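You operate a simulated robot arm through the tools that you are given. There is no shell and no other tool.

The job below is to be done with a simulated two-armed robot. You get a single attempt, and the scene is never put back.

JOB
Fit the fuse cap on printer two and print the loaded knob.
Fine: switch off before the cap goes on its post; turn it till it locks; then switch on, home, one stroke.

Only the result counts: the job must be done as asked and must still hold three seconds after the hand-in. Knocking over, shifting, dropping, spilling or breaking anything else fails it. A push-on lid holds only when it is set on centred and level and pressed home; a screw cap is set on level and turned clockwise until tight.

ROBOT AND FRAMES
Two 7-joint arms with fingered hands on one trunk that stands fixed in place. Base frame: the origin is at the foot of the trunk, x ahead of it, y to its left, z up. Readings come in m, rad, newtons and seconds.
The left shoulder is at [0.07, 0.14, 1.133], the right one opposite. With the tool pointing down near the work surface each hand reaches from about 0.4 to 0.82 m from the base axis, measured 20 degrees to its own side. Payload 3.9 kg a hand.
Tool frame (each hand has its own): the origin (TCP) lies between the finger pads and is the grasp point; the fingertips stand 0.029 m ahead of it; z points along the fingers, y is the line along which they close. The gripper opens to 0.1 m; its body begins 0.034 m behind the TCP. The gripper is a hand of 5 fingers: y runs from the thumb to the fingers, the wrist lies at [-0.015, -0.105, -0.177] in the tool frame, and closing takes about 1.5 s.
Orientation is that of the tool frame in the base frame, as a unit quaternion [x, y, z, w]. With the fingers straight down and the wrist toward the robot, the tool's x, y and z point along [0, 1, 0], [1, 0, 0] and [0, 0, -1] of the base frame.

CONTROLS
- The arms move only by the tool move_arm. It takes "left_rows", "right_rows" or both (then of equal length, played together; a hand with none holds still); each is a list of rows, each a list of 7 numbers: the shift along the base's x, y, z in mm, then the turn, a rotation vector about the base's x, y, z in rad, then the gripper command, from -1 (fully open) to 1 (shut), values between in proportion. In form: [[dx, dy, dz, wx, wy, wz, fingers], ...]. A call has 1 to 20 rows; each row is the pose to reach, as a shift and turn from the pose commanded when the call began. A row lasts 0.2 s, in which the tool goes at most 0.05 m and 0.15 rad; a call with a longer step from one row to the next is refused whole, and so is a gripper value outside its range. A pose out of reach is approached as far as the arm can. The call stops where the force on the tool passes 40 N (or 10 N more than at its start, if that is more) or the arm is blocked; 0.2 s more then pass. Each finger travels about 0.153 m/s and halts on what it meets, pressing with about 25 N; the grip force reading is that of the motor and also rises with nothing between the fingers. The clock runs only during rows and for 0.2 s after the last one: add rows that repeat a pose to give the fingers time. It gives the time, the measured TCP pose, the force on the tool (base axes), the opening and the grip force at its end, in the units of the frame above (readings bear some noise), with the torque about the TCP (base axes, N m) and any sound that the robot's microphone picked up, and new pictures: "pictures" is both (left out), scene, wrist or none (wrist: the cameras of the hands that moved).
- Cameras (640 x 400 px; columns grow to the right, rows downward): "scene" is now at [0.1408, -0.0001, 1.4856]; the picture's right is [0.00, -1.00, 0.00], its down [-0.26, -0.00, -0.97] and it looks along [0.97, 0.00, -0.26] (base axes); focal length 214 px, centre (320, 200). "left" rides on the left gripper at [-0.066, -0.086, -0.121] in its tool frame; the picture's right is [-0.76, -0.31, 0.58], its down [0.59, -0.70, 0.40] and it looks along [0.28, 0.64, 0.71] (tool axes); focal length 247 px, centre (320, 200). "right" rides on the right gripper at [0.066, -0.086, -0.121] in its tool frame; the picture's right is [-0.76, 0.31, -0.58], its down [-0.59, -0.70, 0.40] and it looks along [-0.28, 0.64, 0.71] (tool axes); focal length 247 px, centre (320, 200). There is no depth. A picture from a camera that has moved, and an enlarged one, comes with that camera's place and axes in the base frame and with its lens.
- slide_trunk(by): slides the trunk up (or, below 0, down) by that many m; the arms and the scene camera ride with it, the base frame stays. It gives what a move gives, with no picture.
- hand_shape(shape, hand): the hand has 5 fingers and takes this shape, open, in about a second: jaw (thumb against the fingers, like two jaws); tri (thumb and two fingers); tip (a fingertip pinch); poke (one finger out to press); point (the index stretched); flat (the hand flat); cup (the hand cupped); fist (a fist). The gripper value then closes the fingers along that shape, each until it touches; the sizes above hold for jaw. It gives what a move gives, with no picture.
- aim_head(pan, tilt): turns the head with the scene camera to pan (to the left, within 1.501 rad either way) and tilt (down, from -0.506 to 1.204), counted from straight ahead of the robot. It gives what a move gives, and a new picture of the scene camera.
- inspect(camera, box): a new picture of the part [left, top, right, bottom] of that camera's present view, enlarged. It takes no simulated time.
- job_done(): hands the job in; it is judged then, once.

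Nothing tells you positions but the pictures and the camera data. Unless the task says otherwise, let go and move clear before handing in.

The tools are called by a JSON object that holds its "method" and its "body". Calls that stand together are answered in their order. move_arm: Moves the arms, as the interface text tells. Its arguments: {"type":"object","properties":{"left_rows":{"type":"array"},"right_rows":{"type":"array"},"pictures":{"type":"string","enum":["both","scene","wrist","none"]}},"required":[]} The other tools are called the same way: slide_trunk (by) moves the trunk up or down; hand_shape (shape, hand) gives the hand a shape; aim_head (pan, tilt) turns the head that bears the scene camera; inspect (camera, box) takes an enlarged picture of a part of a camera's view; job_done () hands the job in.

At the start:

```text
time_s: 0.0
left_tool_pos: [0.3735, 0.2171, 1.5059]
left_tcp_rot: [0.665, 0.747, 0.001, 0.0]
left_force: [0.0, -0.3, 0.9]
left_ft_torque: [-0.01, -0.04, -0.01]
left_opening: 0.1001
left_grip_force: 0.1
left_shape: jaw
right_tool_pos: [0.3532, -0.1013, 1.4879]
right_tcp_rot: [0.665, 0.747, 0.0, 0.0]
right_force: [0.3, -0.4, 0.6]
right_ft_torque: [0.0, 0.04, 0.03]
right_opening: 0.0998
right_grip_force: 0.0
right_shape: jaw
trunk travel left (down, up): [-0.775, 0.065]
head pan, tilt (commanded): [0.003, 0.264]
```

scene: 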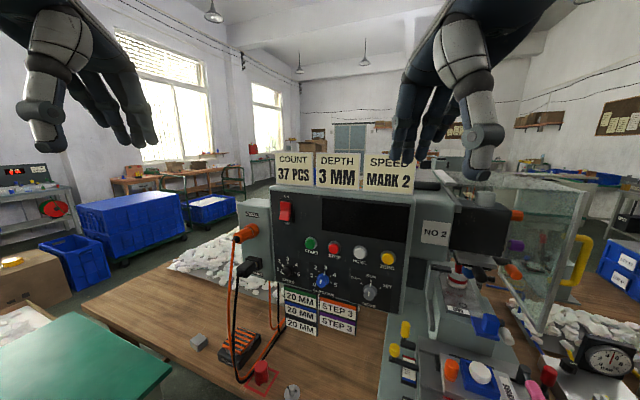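
right: 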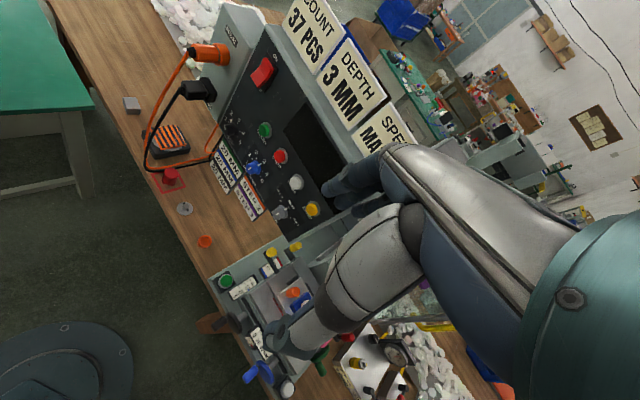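
left: 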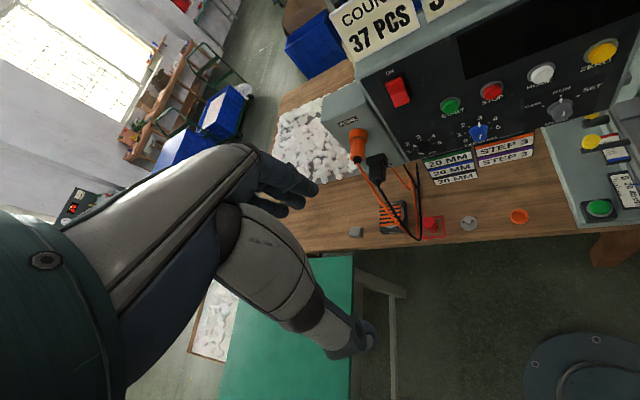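

I see a bench with a control panel (No 2), a pad printer on the right, and small parts on the bench front. I'll first look closely at the views before moving anything.

{"method": "inspect", "body": {"camera": "scene", "box": [180, 180, 340, 280]}}

{"method": "inspect", "body": {"camera": "scene", "box": [260, 150, 420, 250]}}

{"method": "inspect", "body": {"camera": "scene", "box": [260, 220, 420, 320]}}

{"method": "inspect", "body": {"camera": "scene", "box": [380, 230, 540, 330]}}

{"method": "inspect", "body": {"camera": "scene", "box": [180, 300, 340, 400]}}

{"method": "inspect", "body": {"camera": "scene", "box": [370, 300, 530, 400]}}

{"method": "inspect", "body": {"camera": "left", "box": [320, 100, 480, 250]}}

{"method": "inspect", "body": {"camera": "left", "box": [440, 130, 640, 255]}}

```text
4.00 times, centred on (260, 230) of scene
camera zoom: at [0.1408, -0.0001, 1.4856], right [0.0, -1.0, 0.0], down [-0.26, 0.0, -0.97], along [0.97, 0.0, -0.26], focal length 858 px, centre (560, 80)
```

zoom: 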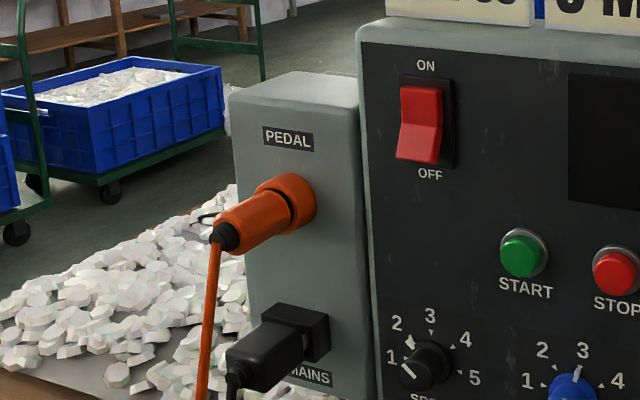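

```text
4.00 times, centred on (340, 200) of scene
camera zoom: at [0.1408, -0.0001, 1.4856], right [0.0, -1.0, 0.0], down [-0.26, 0.0, -0.97], along [0.97, 0.0, -0.26], focal length 858 px, centre (240, 200)
```

zoom: 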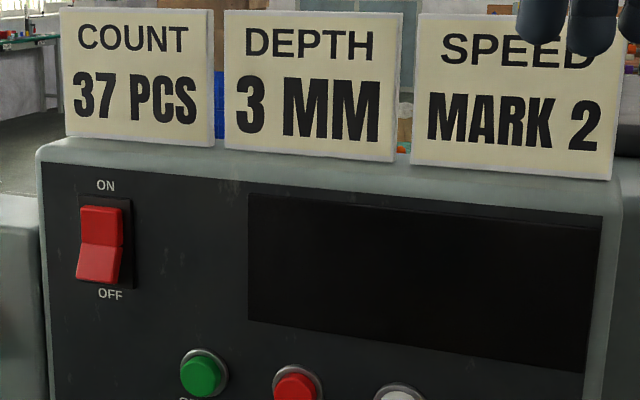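

```text
4.00 times, centred on (340, 270) of scene
camera zoom: at [0.1408, -0.0001, 1.4856], right [0.0, -1.0, 0.0], down [-0.26, 0.0, -0.97], along [0.97, 0.0, -0.26], focal length 858 px, centre (240, -80)
```

zoom: 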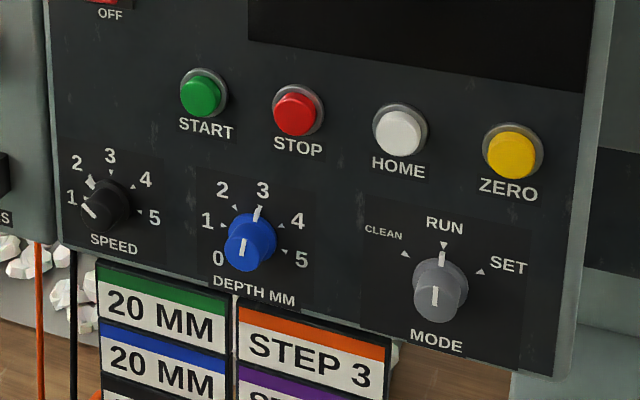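

```text
4.00 times, centred on (460, 280) of scene
camera zoom: at [0.1408, -0.0001, 1.4856], right [0.0, -1.0, 0.0], down [-0.26, 0.0, -0.97], along [0.97, 0.0, -0.26], focal length 858 px, centre (-240, -120)
```

zoom: 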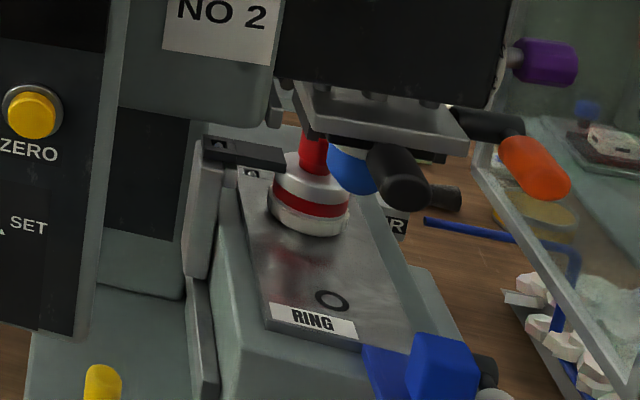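

```text
4.00 times, centred on (260, 350) of scene
camera zoom: at [0.1408, -0.0001, 1.4856], right [0.0, -1.0, 0.0], down [-0.26, 0.0, -0.97], along [0.97, 0.0, -0.26], focal length 858 px, centre (560, -400)
```

zoom: 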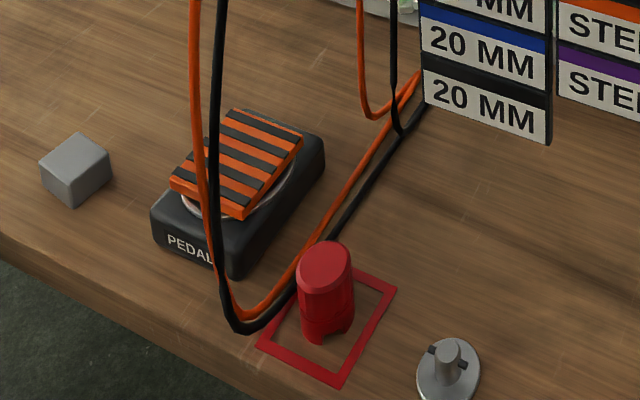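

```text
4.00 times, centred on (450, 350) of scene
camera zoom: at [0.1408, -0.0001, 1.4856], right [0.0, -1.0, 0.0], down [-0.26, 0.0, -0.97], along [0.97, 0.0, -0.26], focal length 858 px, centre (-200, -400)
```

zoom: 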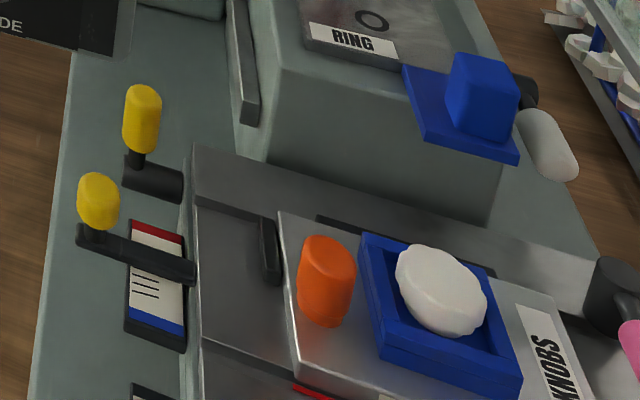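

```text
2.67 times, centred on (400, 175) of left
camera zoom: at [0.2963, 0.1408, 1.6264], right [-0.22, -0.79, -0.58], down [-0.77, 0.5, -0.4], along [0.6, 0.36, -0.71], focal length 659 px, centre (107, 267)
```

zoom: 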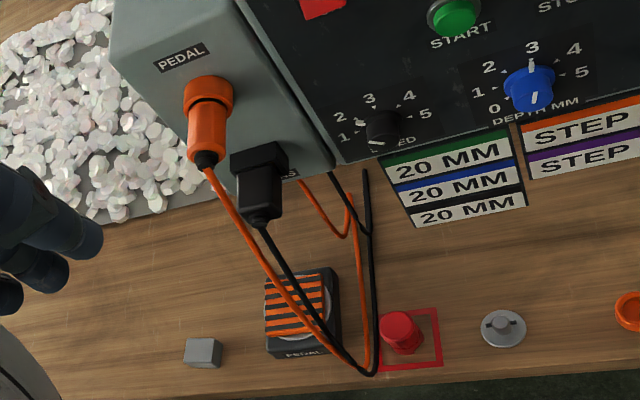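

```text
3.20 times, centred on (540, 192) of left
camera zoom: at [0.2963, 0.1408, 1.6264], right [-0.22, -0.79, -0.58], down [-0.77, 0.5, -0.4], along [0.6, 0.36, -0.71], focal length 790 px, centre (-384, 224)
```

zoom: 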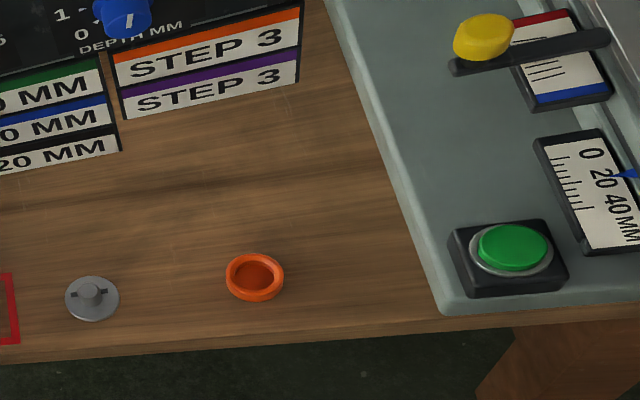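

The red cap in the red square (with slots at its rim) looks like the fuse cap, and the grey disc with a cross-pin next to it looks like its post. The panel faces me slightly turned left at about x 0.6–0.7. I'll tilt the head down to study the cap, post and bench.

{"method": "aim_head", "body": {"pan": 0.2, "tilt": 0.95}}

```text
time_s: 1.1
left_tool_pos: [0.3746, 0.2175, 1.5058]
left_tcp_rot: [0.664, 0.748, 0.0, 0.0]
left_force: [0.5, -0.2, 0.2]
left_ft_torque: [0.0, -0.02, -0.02]
left_opening: 0.0998
left_grip_force: 0.0
left_shape: jaw
right_tool_pos: [0.3521, -0.1021, 1.4885]
right_tcp_rot: [0.666, 0.746, 0.001, 0.0]
right_force: [0.1, -1.5, 0.2]
right_ft_torque: [0.0, 0.0, 0.01]
right_opening: 0.0997
right_grip_force: 0.1
right_shape: jaw
trunk travel left (down, up): [-0.775, 0.065]
head pan, tilt (commanded): [0.201, 0.949]
camera scene: at [0.1187, 0.0141, 1.4263], right [0.2, -0.98, 0.0], down [-0.8, -0.16, -0.58], along [0.57, 0.12, -0.81], focal length 214 px, centre (320, 200)
```

scene: 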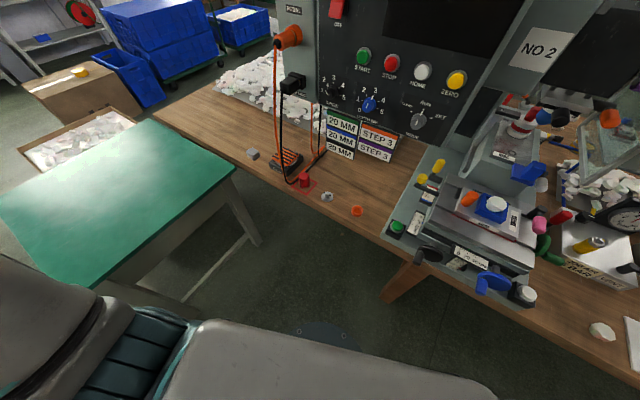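

{"method": "inspect", "body": {"camera": "scene", "box": [240, 140, 400, 240]}}

{"method": "inspect", "body": {"camera": "scene", "box": [285, 165, 365, 215]}}

{"method": "inspect", "body": {"camera": "scene", "box": [380, 170, 540, 320]}}

{"method": "inspect", "body": {"camera": "scene", "box": [460, 90, 640, 230]}}

{"method": "inspect", "body": {"camera": "scene", "box": [310, 0, 470, 140]}}

```text
4.00 times, centred on (320, 190) of scene
camera zoom: at [0.1187, 0.0141, 1.4263], right [0.2, -0.98, 0.0], down [-0.8, -0.16, -0.58], along [0.57, 0.12, -0.81], focal length 858 px, centre (320, 240)
```

zoom: 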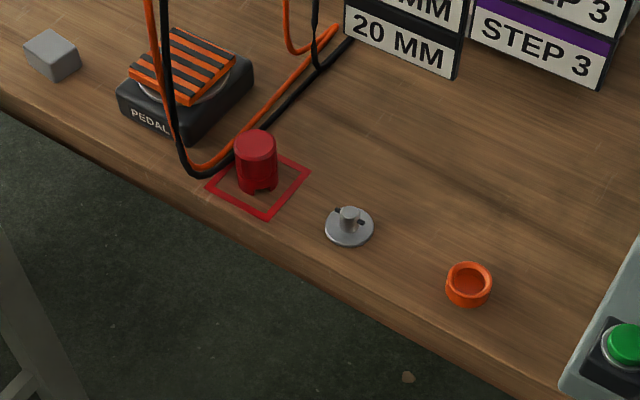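

```text
8.00 times, centred on (325, 190) of scene
camera zoom: at [0.1187, 0.0141, 1.4263], right [0.2, -0.98, 0.0], down [-0.8, -0.16, -0.58], along [0.57, 0.12, -0.81], focal length 1716 px, centre (280, 280)
```

zoom: 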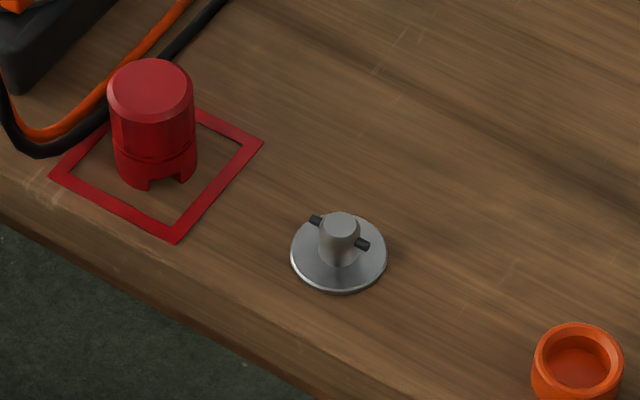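

```text
2.67 times, centred on (460, 245) of scene
camera zoom: at [0.1187, 0.0141, 1.4263], right [0.2, -0.98, 0.0], down [-0.8, -0.16, -0.58], along [0.57, 0.12, -0.81], focal length 572 px, centre (-53, 80)
```

zoom: 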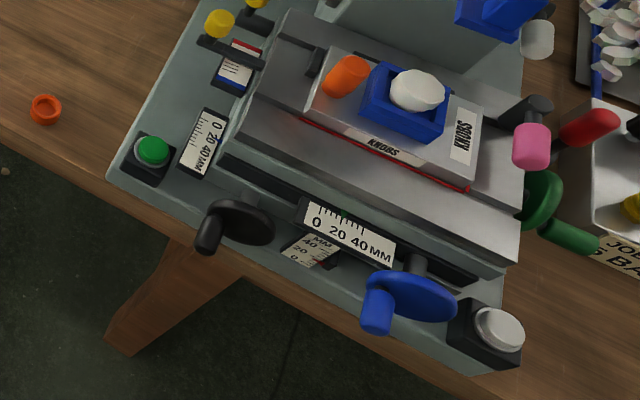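

```text
2.86 times, centred on (550, 160) of scene
camera zoom: at [0.1187, 0.0141, 1.4263], right [0.2, -0.98, 0.0], down [-0.8, -0.16, -0.58], along [0.57, 0.12, -0.81], focal length 613 px, centre (-337, 314)
```

zoom: 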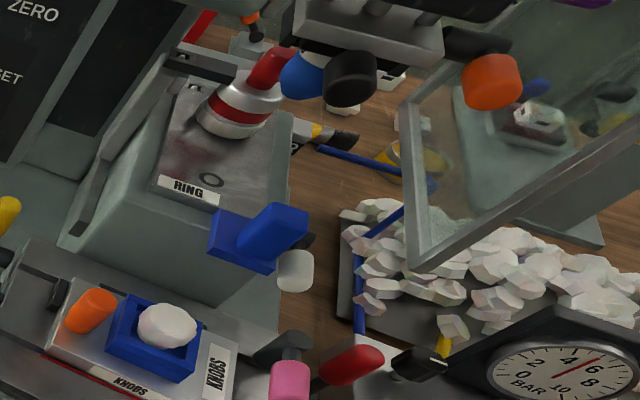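

```text
2.86 times, centred on (390, 70) of scene
camera zoom: at [0.1187, 0.0141, 1.4263], right [0.2, -0.98, 0.0], down [-0.8, -0.16, -0.58], along [0.57, 0.12, -0.81], focal length 613 px, centre (120, 571)
```

zoom: 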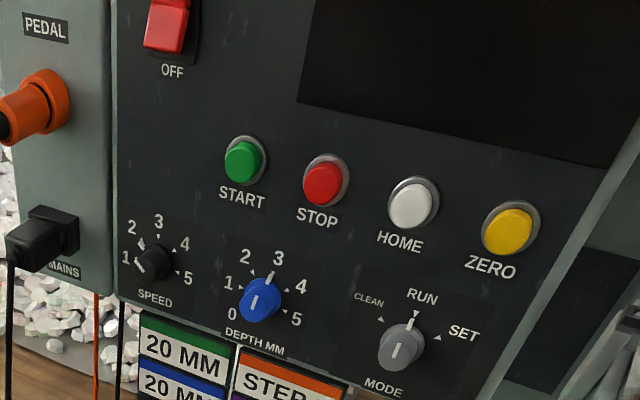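

The red cap (about 43 mm across, roughly 60 mm tall) stands near (0.66, 0.19) and its bayonet post near (0.62, 0.086). The rocker looks ON and the display is dark. Knobs already match the placards (speed 2, depth 3, mode RUN), so I'll leave them. I'll zoom in on the cap slots and the rocker.

{"method": "inspect", "body": {"camera": "scene", "box": [290, 168, 322, 188]}}

{"method": "inspect", "body": {"camera": "scene", "box": [311, 182, 343, 202]}}

{"method": "aim_head", "body": {"pan": 0.1, "tilt": 0.55}}

{"method": "inspect", "body": {"camera": "scene", "box": [240, 60, 400, 160]}}

```text
16.00 times, centred on (306, 178) of scene
camera zoom: at [0.1187, 0.0141, 1.4263], right [0.2, -0.98, 0.0], down [-0.8, -0.16, -0.58], along [0.57, 0.12, -0.81], focal length 3432 px, centre (544, 552)
```

zoom: 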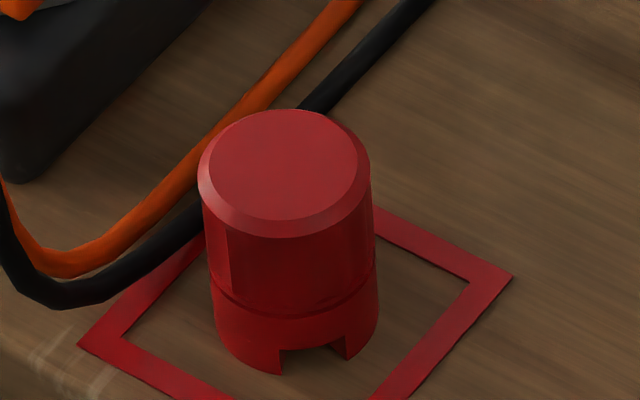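

```text
16.00 times, centred on (327, 192) of scene
camera zoom: at [0.1187, 0.0141, 1.4263], right [0.2, -0.98, 0.0], down [-0.8, -0.16, -0.58], along [0.57, 0.12, -0.81], focal length 3432 px, centre (208, 328)
```

zoom: 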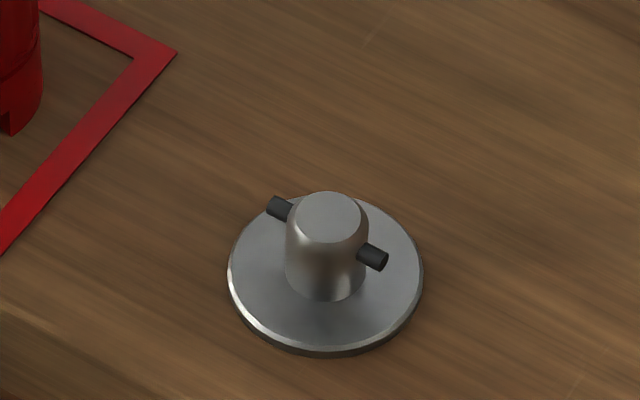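

```text
time_s: 1.9
left_tool_pos: [0.3745, 0.217, 1.5055]
left_tcp_rot: [0.665, 0.747, 0.0, 0.0]
left_force: [-1.1, 0.4, 0.0]
left_ft_torque: [0.03, 0.01, -0.01]
left_opening: 0.0999
left_grip_force: 0.1
left_shape: jaw
right_tool_pos: [0.3508, -0.1004, 1.4871]
right_tcp_rot: [0.665, 0.747, 0.0, 0.0]
right_force: [0.2, 0.0, -0.7]
right_ft_torque: [0.02, -0.01, 0.03]
right_opening: 0.0997
right_grip_force: 0.1
right_shape: jaw
trunk travel left (down, up): [-0.775, 0.065]
head pan, tilt (commanded): [0.099, 0.55]
camera scene: at [0.1367, 0.0085, 1.4591], right [0.1, -0.99, 0.0], down [-0.52, -0.05, -0.85], along [0.85, 0.08, -0.52], focal length 214 px, centre (320, 200)
```

scene: 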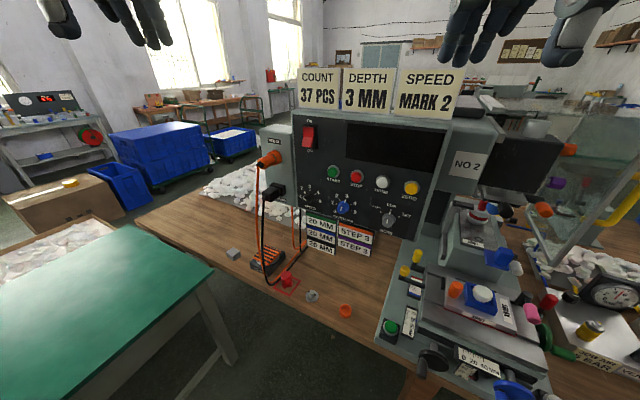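

```text
4.00 times, centred on (320, 110) of scene
camera zoom: at [0.1367, 0.0085, 1.4591], right [0.1, -0.99, 0.0], down [-0.52, -0.05, -0.85], along [0.85, 0.08, -0.52], focal length 858 px, centre (320, 560)
```

zoom: 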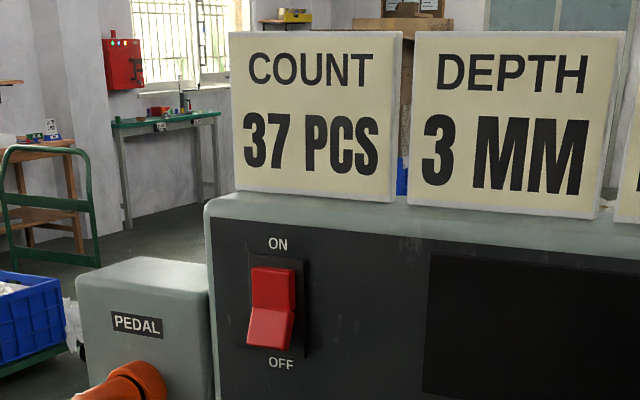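

The rocker is clearly pressed at ON (bottom sticks out). I'll shape the left hand to poke so I can press its OFF end first.

{"method": "hand_shape", "body": {"hand": "left", "shape": "poke"}}

{"method": "inspect", "body": {"camera": "left", "box": [0, 0, 640, 400]}}

{"method": "inspect", "body": {"camera": "scene", "box": [0, 0, 220, 137]}}

```text
time_s: 2.8
left_tool_pos: [0.3739, 0.2162, 1.5057]
left_tcp_rot: [0.665, 0.747, 0.001, 0.0]
left_force: [0.5, -0.3, -0.4]
left_ft_torque: [0.0, -0.01, 0.0]
left_opening: 0.0002
left_grip_force: 0.1
left_shape: poke
right_tool_pos: [0.3516, -0.1017, 1.4883]
right_tcp_rot: [0.665, 0.747, 0.001, 0.001]
right_force: [-0.4, -0.7, -0.1]
right_ft_torque: [0.0, 0.01, 0.0]
right_opening: 0.0998
right_grip_force: 0.0
right_shape: jaw
trunk travel left (down, up): [-0.775, 0.065]
head pan, tilt (commanded): [0.099, 0.55]
```

```text
1.00 times, centred on (320, 200) of left (not enlarged: the box is as wide or as high as the picture)
camera zoom: at [0.2964, 0.1407, 1.6264], right [-0.22, -0.79, -0.58], down [-0.77, 0.5, -0.4], along [0.6, 0.36, -0.71], focal length 247 px, centre (320, 200)
```

zoom: 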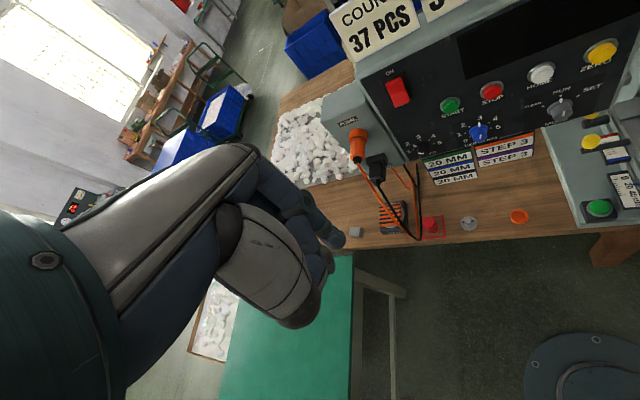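

```text
2.91 times, centred on (110, 68) of scene
camera zoom: at [0.1368, 0.0085, 1.4592], right [0.1, -1.0, 0.0], down [-0.52, -0.05, -0.85], along [0.85, 0.08, -0.52], focal length 624 px, centre (931, 582)
```

zoom: 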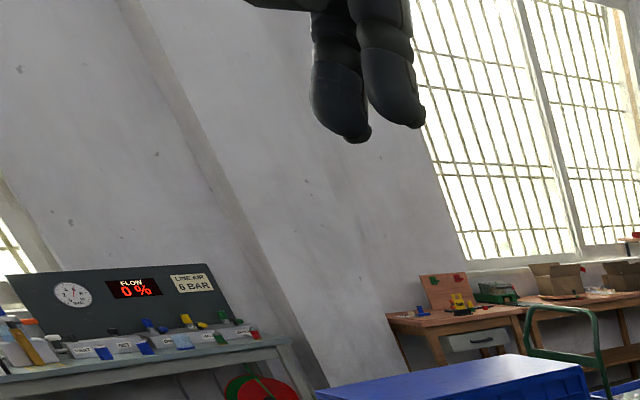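

The left hand is now in poke shape. I want a clear look at which fingertip leads, so I'll turn the head toward the left hand.

{"method": "aim_head", "body": {"pan": 0.65, "tilt": -0.05}}

{"method": "inspect", "body": {"camera": "left", "box": [220, 150, 380, 350]}}

```text
time_s: 3.8
left_tool_pos: [0.3743, 0.2179, 1.5061]
left_tcp_rot: [0.665, 0.747, 0.0, 0.0]
left_force: [0.2, -0.4, 0.3]
left_ft_torque: [-0.02, 0.0, 0.01]
left_opening: 0.0
left_grip_force: 0.1
left_shape: poke
right_tool_pos: [0.3515, -0.1013, 1.4885]
right_tcp_rot: [0.666, 0.746, 0.001, 0.001]
right_force: [0.0, 0.4, 0.7]
right_ft_torque: [0.02, -0.02, -0.03]
right_opening: 0.0999
right_grip_force: 0.0
right_shape: jaw
trunk travel left (down, up): [-0.775, 0.065]
head pan, tilt (commanded): [0.649, -0.051]
camera scene: at [0.1181, 0.0531, 1.5144], right [0.6, -0.8, 0.0], down [0.04, 0.03, -1.0], along [0.8, 0.6, 0.05], focal length 214 px, centre (320, 200)
```

scene: 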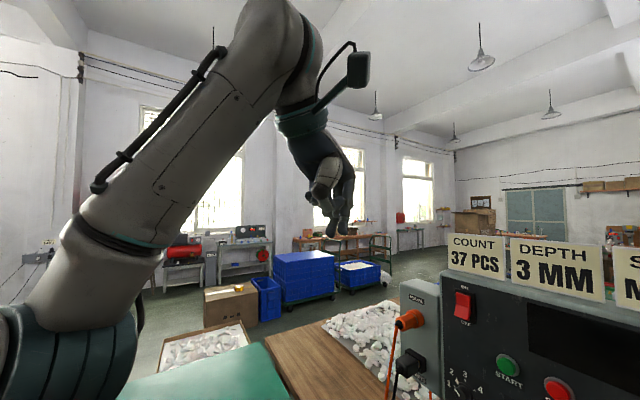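

```text
2.00 times, centred on (300, 250) of left
camera zoom: at [0.2964, 0.1406, 1.6264], right [-0.22, -0.79, -0.58], down [-0.77, 0.5, -0.4], along [0.6, 0.36, -0.71], focal length 494 px, centre (360, 100)
```

zoom: 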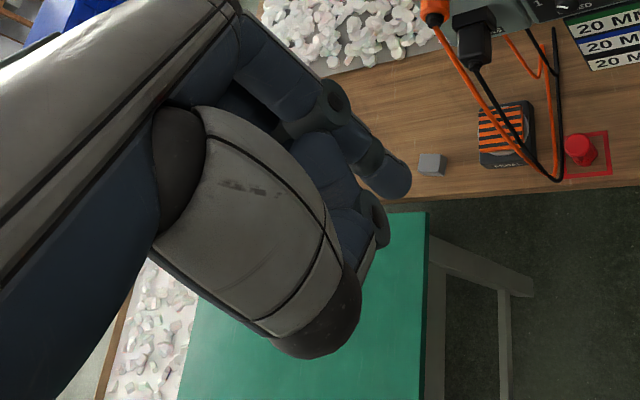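

{"method": "inspect", "body": {"camera": "scene", "box": [280, 130, 400, 250]}}

```text
3.33 times, centred on (340, 190) of scene
camera zoom: at [0.1181, 0.0531, 1.5144], right [0.6, -0.8, 0.0], down [0.04, 0.03, -1.0], along [0.8, 0.6, 0.05], focal length 715 px, centre (253, 233)
```

zoom: 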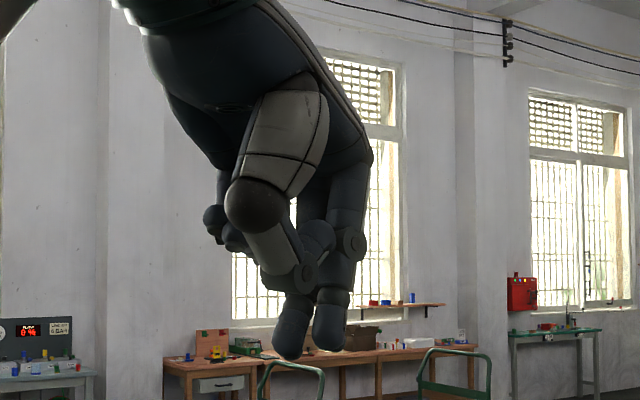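

In poke shape the index and thumb tips sit together roughly 26 mm ahead of the TCP. I'll now lower the left hand, yaw it to face the panel, and then pitch it forward.

{"method": "move_arm", "body": {"left_rows": [[0, 0, -25, 0, 0, -0.12, -1], [0, 0, -50, 0, 0, -0.24, -1], [0, 0, -75, 0, 0, -0.36, -1], [0, 0, -100, 0, 0, -0.475, -1]], "pictures": "none"}}

{"method": "aim_head", "body": {"pan": 0.2, "tilt": 0.35}}

```text
time_s: 4.8
left_tool_pos: [0.372, 0.218, 1.4049]
left_tcp_rot: [0.823, 0.569, 0.0, 0.002]
left_force: [0.6, 0.1, 0.9]
left_ft_torque: [-0.04, 0.01, 0.02]
left_opening: 0.0002
left_grip_force: 0.0
left_shape: poke
right_tool_pos: [0.3517, -0.0991, 1.489]
right_tcp_rot: [0.665, 0.747, 0.0, 0.001]
right_force: [-0.6, 0.1, -0.5]
right_ft_torque: [0.0, -0.06, 0.01]
right_opening: 0.0997
right_grip_force: 0.0
right_shape: jaw
trunk travel left (down, up): [-0.775, 0.065]
head pan, tilt (commanded): [0.649, -0.051]
```

```text
time_s: 5.7
left_tool_pos: [0.3736, 0.2165, 1.4059]
left_tcp_rot: [0.822, 0.57, 0.001, 0.0]
left_force: [-0.8, -0.4, 0.0]
left_ft_torque: [0.01, 0.01, -0.02]
left_opening: 0.0
left_grip_force: 0.0
left_shape: poke
right_tool_pos: [0.3516, -0.102, 1.4891]
right_tcp_rot: [0.665, 0.747, 0.001, 0.0]
right_force: [-0.3, -0.2, -0.5]
right_ft_torque: [0.0, 0.01, 0.03]
right_opening: 0.0996
right_grip_force: 0.2
right_shape: jaw
trunk travel left (down, up): [-0.775, 0.065]
head pan, tilt (commanded): [0.201, 0.351]
camera scene: at [0.1385, 0.018, 1.4775], right [0.2, -0.98, 0.0], down [-0.34, -0.07, -0.94], along [0.92, 0.19, -0.34], focal length 214 px, centre (320, 200)
```

scene: 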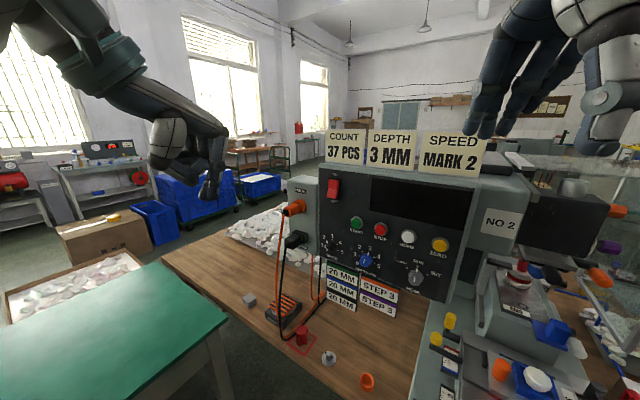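

The hand faces the panel direction in yaw. Now I pitch it forward so the fingers point straight at the panel while moving to a standoff in front of the rocker.

{"method": "move_arm", "body": {"left_rows": [[12, -5, -10, -0.0461, -0.1225, 0, -1], [24, -9, -19, -0.0922, -0.245, 0, -1], [36, -14, -29, -0.1383, -0.3675, 0, -1], [48, -19, -38, -0.1844, -0.49, 0, -1], [60, -23, -48, -0.2305, -0.6125, 0, -1], [73, -28, -58, -0.2766, -0.735, 0, -1], [85, -33, -67, -0.3227, -0.8575, 0, -1], [97, -37, -77, -0.3688, -0.98, 0, -1], [109, -42, -86, -0.4149, -1.1025, 0, -1], [122, -47, -96, -0.461, -1.225, 0, -1], [134, -51, -105, -0.5071, -1.3475, 0, -1], [146, -56, -115, -0.5532, -1.47, 0, -1], [146, -56, -115, -0.5532, -1.47, 0, -1]]}}

```text
time_s: 8.5
left_tool_pos: [0.4907, 0.1685, 1.3134]
left_tcp_rot: [0.666, 0.457, 0.338, 0.483]
left_force: [0.0, -0.3, 0.7]
left_ft_torque: [0.0, 0.01, -0.02]
left_opening: 0.0
left_grip_force: 0.0
left_shape: poke
left hand out of reach, approached as far as the arm can: row 10, 11, 12, 13
right_tool_pos: [0.3518, -0.1023, 1.4873]
right_tcp_rot: [0.666, 0.746, 0.001, 0.001]
right_force: [0.4, 0.0, -0.7]
right_ft_torque: [0.01, 0.01, 0.0]
right_opening: 0.1
right_grip_force: 0.0
right_shape: jaw
trunk travel left (down, up): [-0.775, 0.065]
head pan, tilt (commanded): [0.201, 0.351]
camera scene: at [0.1383, 0.018, 1.4775], right [0.2, -0.98, 0.0], down [-0.34, -0.07, -0.94], along [0.92, 0.19, -0.34], focal length 214 px, centre (320, 200)
camera left: at [0.3357, 0.1558, 1.2672], right [0.16, -0.87, -0.47], down [0.37, 0.5, -0.79], along [0.92, -0.05, 0.4], focal length 247 px, centre (320, 200)
```

scene: 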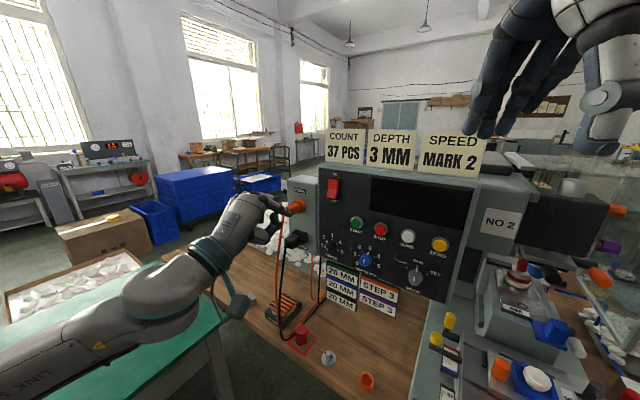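
left: 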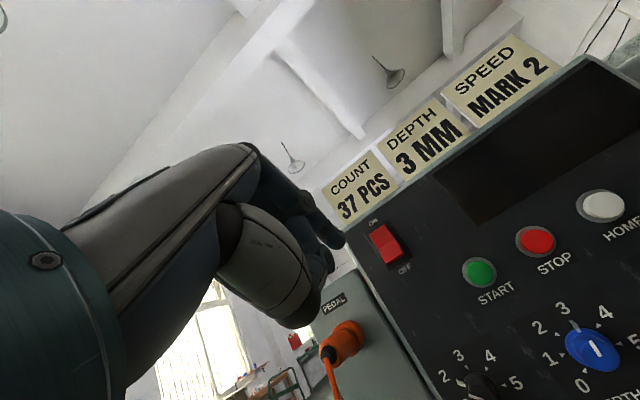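

The hand now points forward and about 18° downward, good enough for pressing. I'll measure the rocker precisely from this closer viewpoint.

{"method": "inspect", "body": {"camera": "left", "box": [300, 190, 460, 290]}}

{"method": "inspect", "body": {"camera": "scene", "box": [240, 150, 400, 250]}}

```text
4.00 times, centred on (380, 240) of left
camera zoom: at [0.3357, 0.1558, 1.2672], right [0.16, -0.87, -0.47], down [0.37, 0.5, -0.79], along [0.92, -0.05, 0.4], focal length 988 px, centre (80, 40)
```

zoom: 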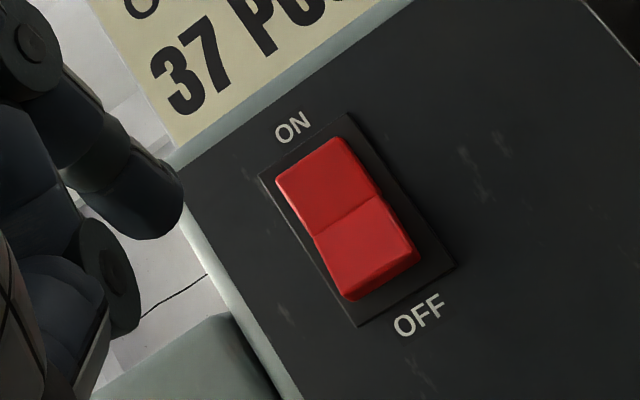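

```text
4.00 times, centred on (320, 200) of scene
camera zoom: at [0.1383, 0.018, 1.4775], right [0.2, -0.98, 0.0], down [-0.34, -0.07, -0.94], along [0.92, 0.19, -0.34], focal length 858 px, centre (320, 200)
```

zoom: 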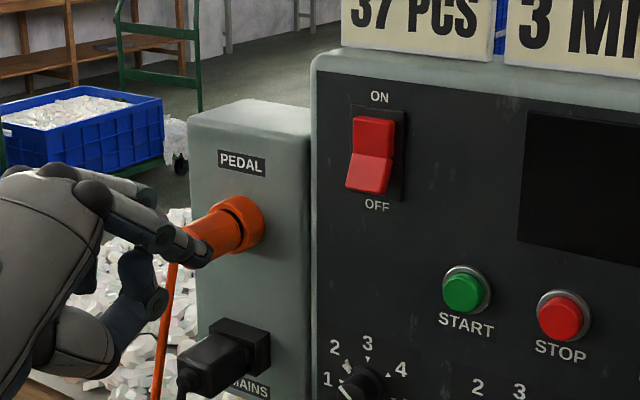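

Rocker ridge triangulates to about (0.675, 0.092, 1.310). I'll take a short step forward to see how the arm tracks after the out-of-reach notice.

{"method": "move_arm", "body": {"left_rows": [[17, -8, 2, 0, 0, 0, -1], [34, -16, 4, 0, 0, 0, -1], [50, -25, 5, 0, 0, 0, -1], [50, -25, 5, 0, 0, 0, -1]]}}

```text
time_s: 9.5
left_tool_pos: [0.542, 0.1433, 1.3178]
left_tcp_rot: [0.667, 0.457, 0.337, 0.483]
left_force: [0.0, -1.3, 0.8]
left_ft_torque: [-0.02, -0.02, -0.02]
left_opening: 0.0
left_grip_force: 0.0
left_shape: poke
right_tool_pos: [0.3503, -0.1004, 1.4876]
right_tcp_rot: [0.665, 0.747, 0.0, 0.001]
right_force: [0.0, -1.3, 0.0]
right_ft_torque: [-0.02, 0.0, -0.03]
right_opening: 0.0997
right_grip_force: 0.1
right_shape: jaw
trunk travel left (down, up): [-0.775, 0.065]
head pan, tilt (commanded): [0.201, 0.351]
camera scene: at [0.1383, 0.0184, 1.4775], right [0.2, -0.98, 0.0], down [-0.34, -0.07, -0.94], along [0.92, 0.19, -0.34], focal length 214 px, centre (320, 200)
camera left: at [0.3859, 0.1309, 1.2721], right [0.16, -0.87, -0.47], down [0.37, 0.5, -0.79], along [0.92, -0.05, 0.4], focal length 247 px, centre (320, 200)
```

scene: 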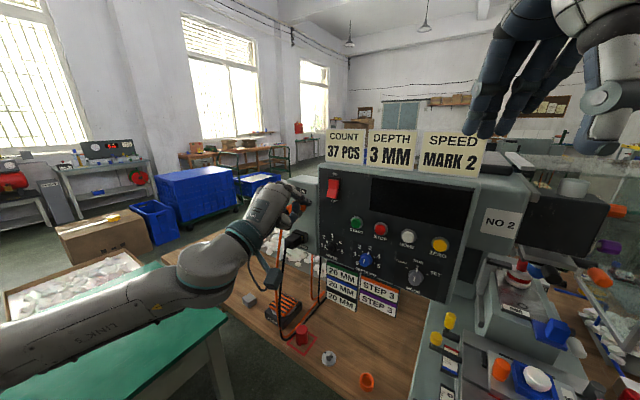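
left: 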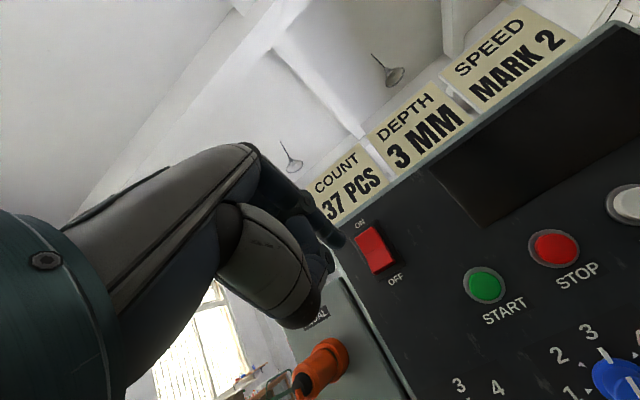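

The move tracks from the clipped pose. The fingertips are level with the rocker and clear of the pedal plug; I'll go to about 3 cm off the rocker's lower (OFF) half.

{"method": "move_arm", "body": {"left_rows": [[27, -10, -10, 0, 0, 0, -1], [54, -21, -20, 0, 0, 0, -1], [79, -31, -20, 0, 0, 0, -1], [79, -31, -20, 0, 0, 0, -1]]}}

{"method": "inspect", "body": {"camera": "left", "box": [280, 170, 440, 270]}}

{"method": "inspect", "body": {"camera": "scene", "box": [260, 150, 380, 225]}}

```text
time_s: 10.5
left_tool_pos: [0.6204, 0.1125, 1.298]
left_tcp_rot: [0.665, 0.457, 0.339, 0.483]
left_force: [-0.4, 0.3, -0.3]
left_ft_torque: [0.01, 0.0, -0.02]
left_opening: 0.0002
left_grip_force: 0.0
left_shape: poke
right_tool_pos: [0.3511, -0.1005, 1.4876]
right_tcp_rot: [0.665, 0.746, 0.0, 0.0]
right_force: [-0.2, 2.0, 0.5]
right_ft_torque: [0.0, -0.01, 0.0]
right_opening: 0.1
right_grip_force: 0.0
right_shape: jaw
trunk travel left (down, up): [-0.775, 0.065]
head pan, tilt (commanded): [0.201, 0.351]
camera scene: at [0.1377, 0.0182, 1.4775], right [0.2, -0.98, 0.0], down [-0.34, -0.07, -0.94], along [0.92, 0.19, -0.34], focal length 214 px, centre (320, 200)
camera left: at [0.4648, 0.1001, 1.2519], right [0.16, -0.87, -0.47], down [0.37, 0.5, -0.79], along [0.92, -0.05, 0.4], focal length 247 px, centre (320, 200)
```

scene: 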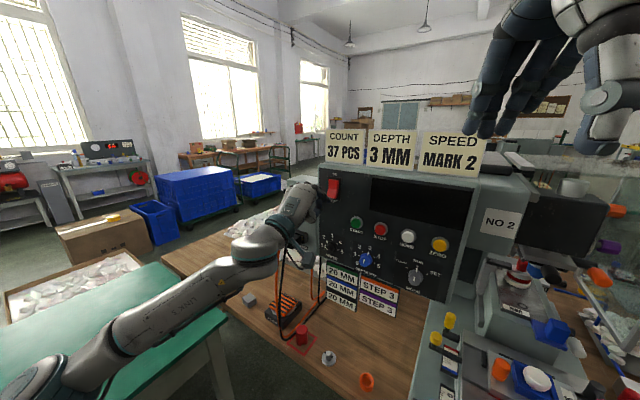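
left: 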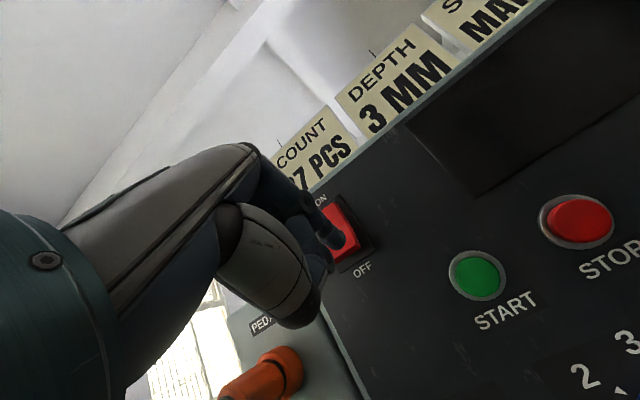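

```text
4.00 times, centred on (360, 220) of left
camera zoom: at [0.4648, 0.1001, 1.2519], right [0.16, -0.87, -0.47], down [0.37, 0.5, -0.79], along [0.92, -0.05, 0.4], focal length 988 px, centre (160, 120)
```

zoom: 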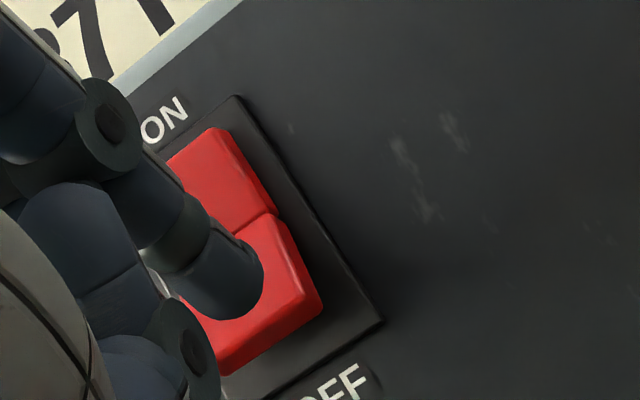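

```text
5.33 times, centred on (320, 188) of scene
camera zoom: at [0.1377, 0.0182, 1.4775], right [0.2, -0.98, 0.0], down [-0.34, -0.07, -0.94], along [0.92, 0.19, -0.34], focal length 1144 px, centre (320, 267)
```

zoom: 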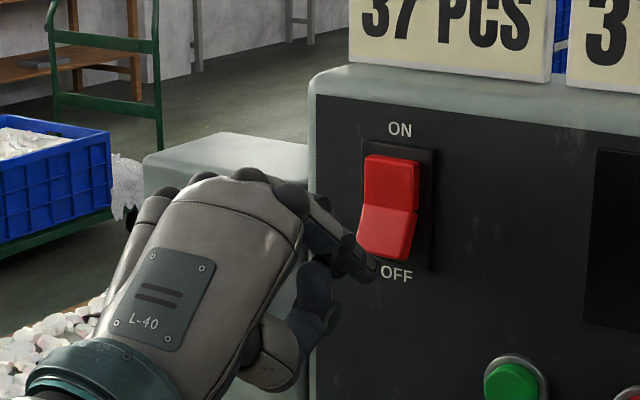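

The index tip is about 3 cm out and slightly low/right of the OFF half's centre. I'll shift a few mm left and up, then press straight into the panel.

{"method": "move_arm", "body": {"left_rows": [[2, 6, 4, 0, 0, 0, -1], [11, 2, 4, 0, 0, 0, -1], [20, -1, 4, 0, 0, 0, -1], [26, -3, 4, 0, 0, 0, -1], [30, -5, 4, 0, 0, 0, -1], [34, -6, 4, 0, 0, 0, -1], [38, -8, 4, 0, 0, 0, -1], [42, -9, 4, 0, 0, 0, -1]]}}

{"method": "inspect", "body": {"camera": "left", "box": [280, 170, 440, 270]}}

{"method": "inspect", "body": {"camera": "scene", "box": [260, 150, 380, 225]}}

```text
time_s: 12.3
left_tool_pos: [0.6537, 0.1064, 1.3065]
left_tcp_rot: [0.665, 0.455, 0.339, 0.486]
left_force: [-31.3, 10.6, -9.5]
left_ft_torque: [0.15, 0.45, 0.07]
left_opening: 0.0001
left_grip_force: 0.1
left_shape: poke
right_tool_pos: [0.3428, -0.0981, 1.4905]
right_tcp_rot: [0.666, 0.746, 0.001, 0.003]
right_force: [-0.7, -0.7, 0.0]
right_ft_torque: [-0.02, 0.02, 0.0]
right_opening: 0.0998
right_grip_force: 0.0
right_shape: jaw
trunk travel left (down, up): [-0.775, 0.065]
head pan, tilt (commanded): [0.201, 0.351]
camera scene: at [0.1303, 0.0217, 1.4781], right [0.2, -0.98, 0.0], down [-0.33, -0.07, -0.94], along [0.92, 0.19, -0.34], focal length 214 px, centre (320, 200)
camera left: at [0.4989, 0.0938, 1.2581], right [0.16, -0.87, -0.47], down [0.37, 0.5, -0.79], along [0.91, -0.05, 0.4], focal length 247 px, centre (320, 200)
```

scene: 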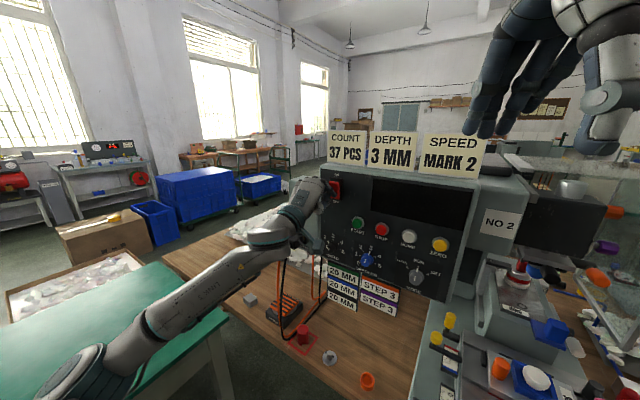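
left: 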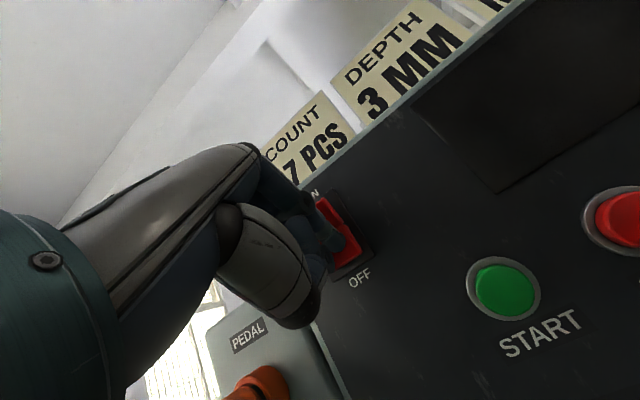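

```text
4.00 times, centred on (360, 220) of left
camera zoom: at [0.4989, 0.0938, 1.2581], right [0.16, -0.87, -0.47], down [0.37, 0.5, -0.79], along [0.91, -0.05, 0.4], focal length 988 px, centre (160, 120)
```

zoom: 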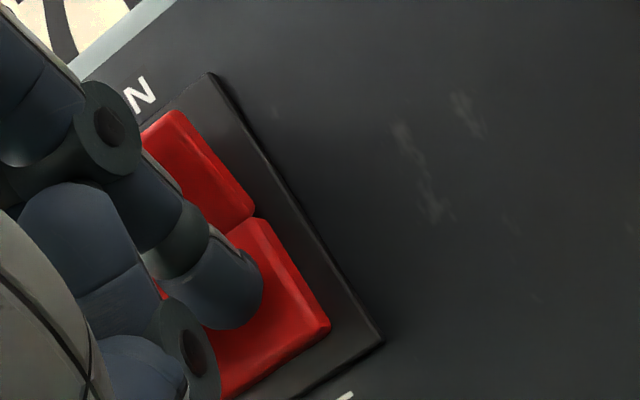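

```text
5.33 times, centred on (320, 188) of scene
camera zoom: at [0.1303, 0.0217, 1.4781], right [0.2, -0.98, 0.0], down [-0.33, -0.07, -0.94], along [0.92, 0.19, -0.34], focal length 1144 px, centre (320, 267)
```

zoom: 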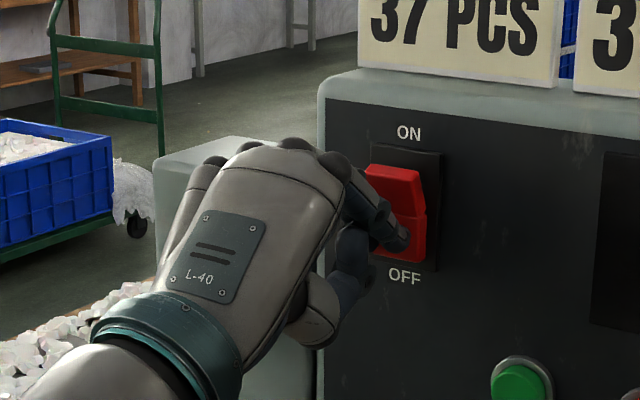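

The rocker has tilted: its upper half now protrudes (OFF). I'll back off and confirm.

{"method": "move_arm", "body": {"left_rows": [[-20, 7, 0, 0, 0, 0, -1], [-47, 18, 0, 0, 0, 0, -1], [-94, 35, 0, 0, 0, 0, -1], [-94, 35, 0, 0, 0, 0, -1]]}}

{"method": "inspect", "body": {"camera": "scene", "box": [260, 150, 380, 225]}}

```text
time_s: 13.3
left_tool_pos: [0.5699, 0.1372, 1.3003]
left_tcp_rot: [0.667, 0.457, 0.337, 0.483]
left_force: [0.0, 0.0, 0.1]
left_ft_torque: [-0.04, -0.01, -0.01]
left_opening: 0.0
left_grip_force: 0.2
left_shape: poke
right_tool_pos: [0.3545, -0.103, 1.4887]
right_tcp_rot: [0.665, 0.747, 0.001, 0.0]
right_force: [0.0, -0.7, -0.4]
right_ft_torque: [0.02, 0.0, 0.02]
right_opening: 0.0997
right_grip_force: 0.0
right_shape: jaw
trunk travel left (down, up): [-0.775, 0.065]
head pan, tilt (commanded): [0.201, 0.351]
camera scene: at [0.1407, 0.0171, 1.4772], right [0.2, -0.98, 0.0], down [-0.34, -0.07, -0.94], along [0.92, 0.19, -0.34], focal length 214 px, centre (320, 200)
camera left: at [0.414, 0.1253, 1.255], right [0.16, -0.87, -0.48], down [0.36, 0.5, -0.79], along [0.92, -0.05, 0.39], focal length 247 px, centre (320, 200)
```

scene: 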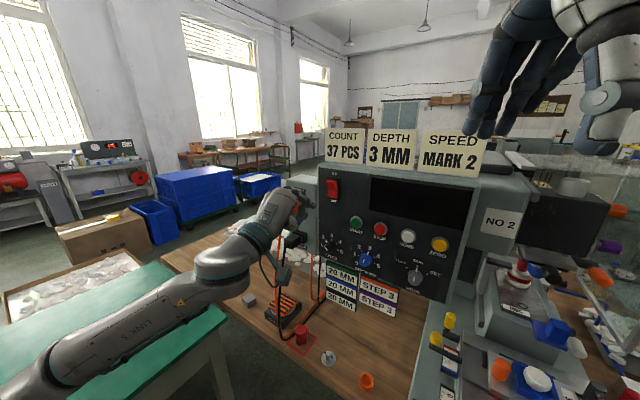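
left: 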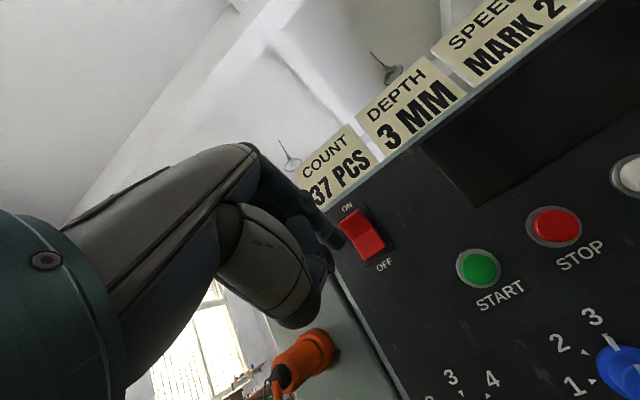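

```text
5.33 times, centred on (320, 188) of scene
camera zoom: at [0.1407, 0.0171, 1.4772], right [0.2, -0.98, 0.0], down [-0.34, -0.07, -0.94], along [0.92, 0.19, -0.34], focal length 1144 px, centre (320, 267)
```

zoom: 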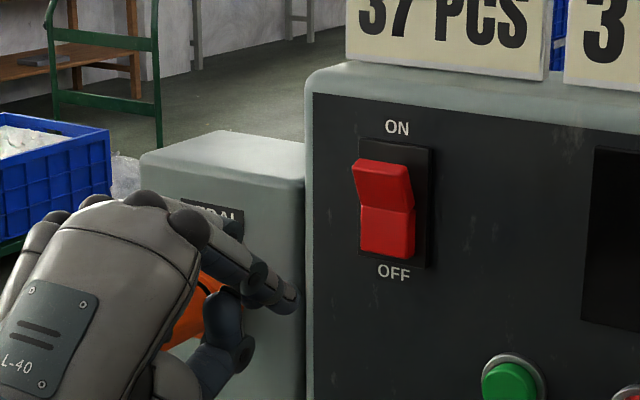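

Switch is OFF. Now I retreat from the panel and pitch the left hand back to pointing down, staying clear of the plug and cables.

{"method": "move_arm", "body": {"left_rows": [[-12, 5, -3, 0.037, 0.0983, 0, -1], [-24, 10, -6, 0.074, 0.1966, 0, -1], [-36, 15, -10, 0.111, 0.2949, 0, -1], [-48, 19, -15, 0.148, 0.3932, 0, -1], [-60, 24, -20, 0.185, 0.4915, 0, -1], [-72, 29, -25, 0.222, 0.5898, 0, -1], [-84, 34, -30, 0.259, 0.6881, 0, -1], [-96, 39, -35, 0.296, 0.7864, 0, -1], [-106, 43, -40, 0.333, 0.8847, 0, -1], [-114, 47, -45, 0.37, 0.983, 0, -1], [-120, 50, -50, 0.407, 1.0813, 0, -1], [-120, 53, -50, 0.444, 1.1796, 0, -1], [-120, 53, -50, 0.444, 1.1796, 0, -1]]}}

```text
time_s: 16.1
left_tool_pos: [0.4482, 0.1914, 1.2519]
left_tcp_rot: [0.825, 0.566, 0.0, 0.0]
left_force: [-0.1, 0.0, -0.2]
left_ft_torque: [-0.01, 0.02, 0.02]
left_opening: 0.0002
left_grip_force: 0.1
left_shape: poke
right_tool_pos: [0.3505, -0.1006, 1.4877]
right_tcp_rot: [0.665, 0.747, 0.0, 0.001]
right_force: [-0.5, 0.8, -0.4]
right_ft_torque: [0.0, 0.02, -0.04]
right_opening: 0.0999
right_grip_force: 0.1
right_shape: jaw
trunk travel left (down, up): [-0.775, 0.065]
head pan, tilt (commanded): [0.201, 0.351]
camera scene: at [0.1384, 0.0186, 1.4775], right [0.2, -0.98, 0.0], down [-0.34, -0.07, -0.94], along [0.92, 0.19, -0.34], focal length 214 px, centre (320, 200)
camera left: at [0.3442, 0.16, 1.3716], right [-0.56, -0.6, -0.58], down [-0.44, 0.8, -0.4], along [0.7, 0.03, -0.71], focal length 247 px, centre (320, 200)
```

scene: 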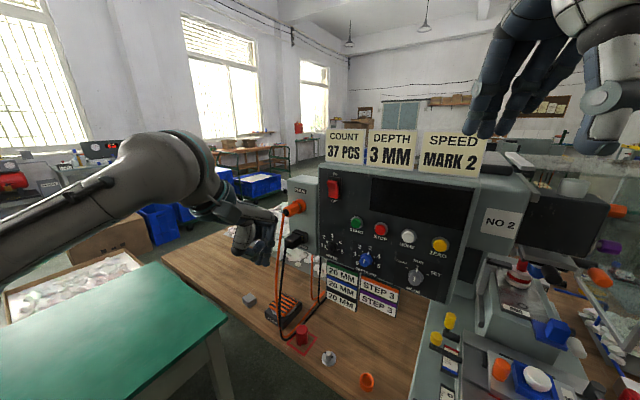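
left: 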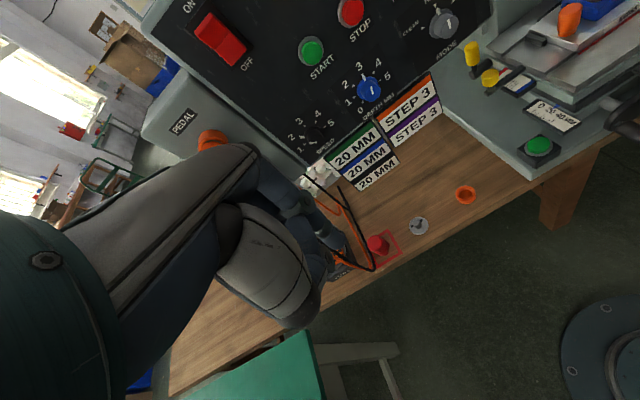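

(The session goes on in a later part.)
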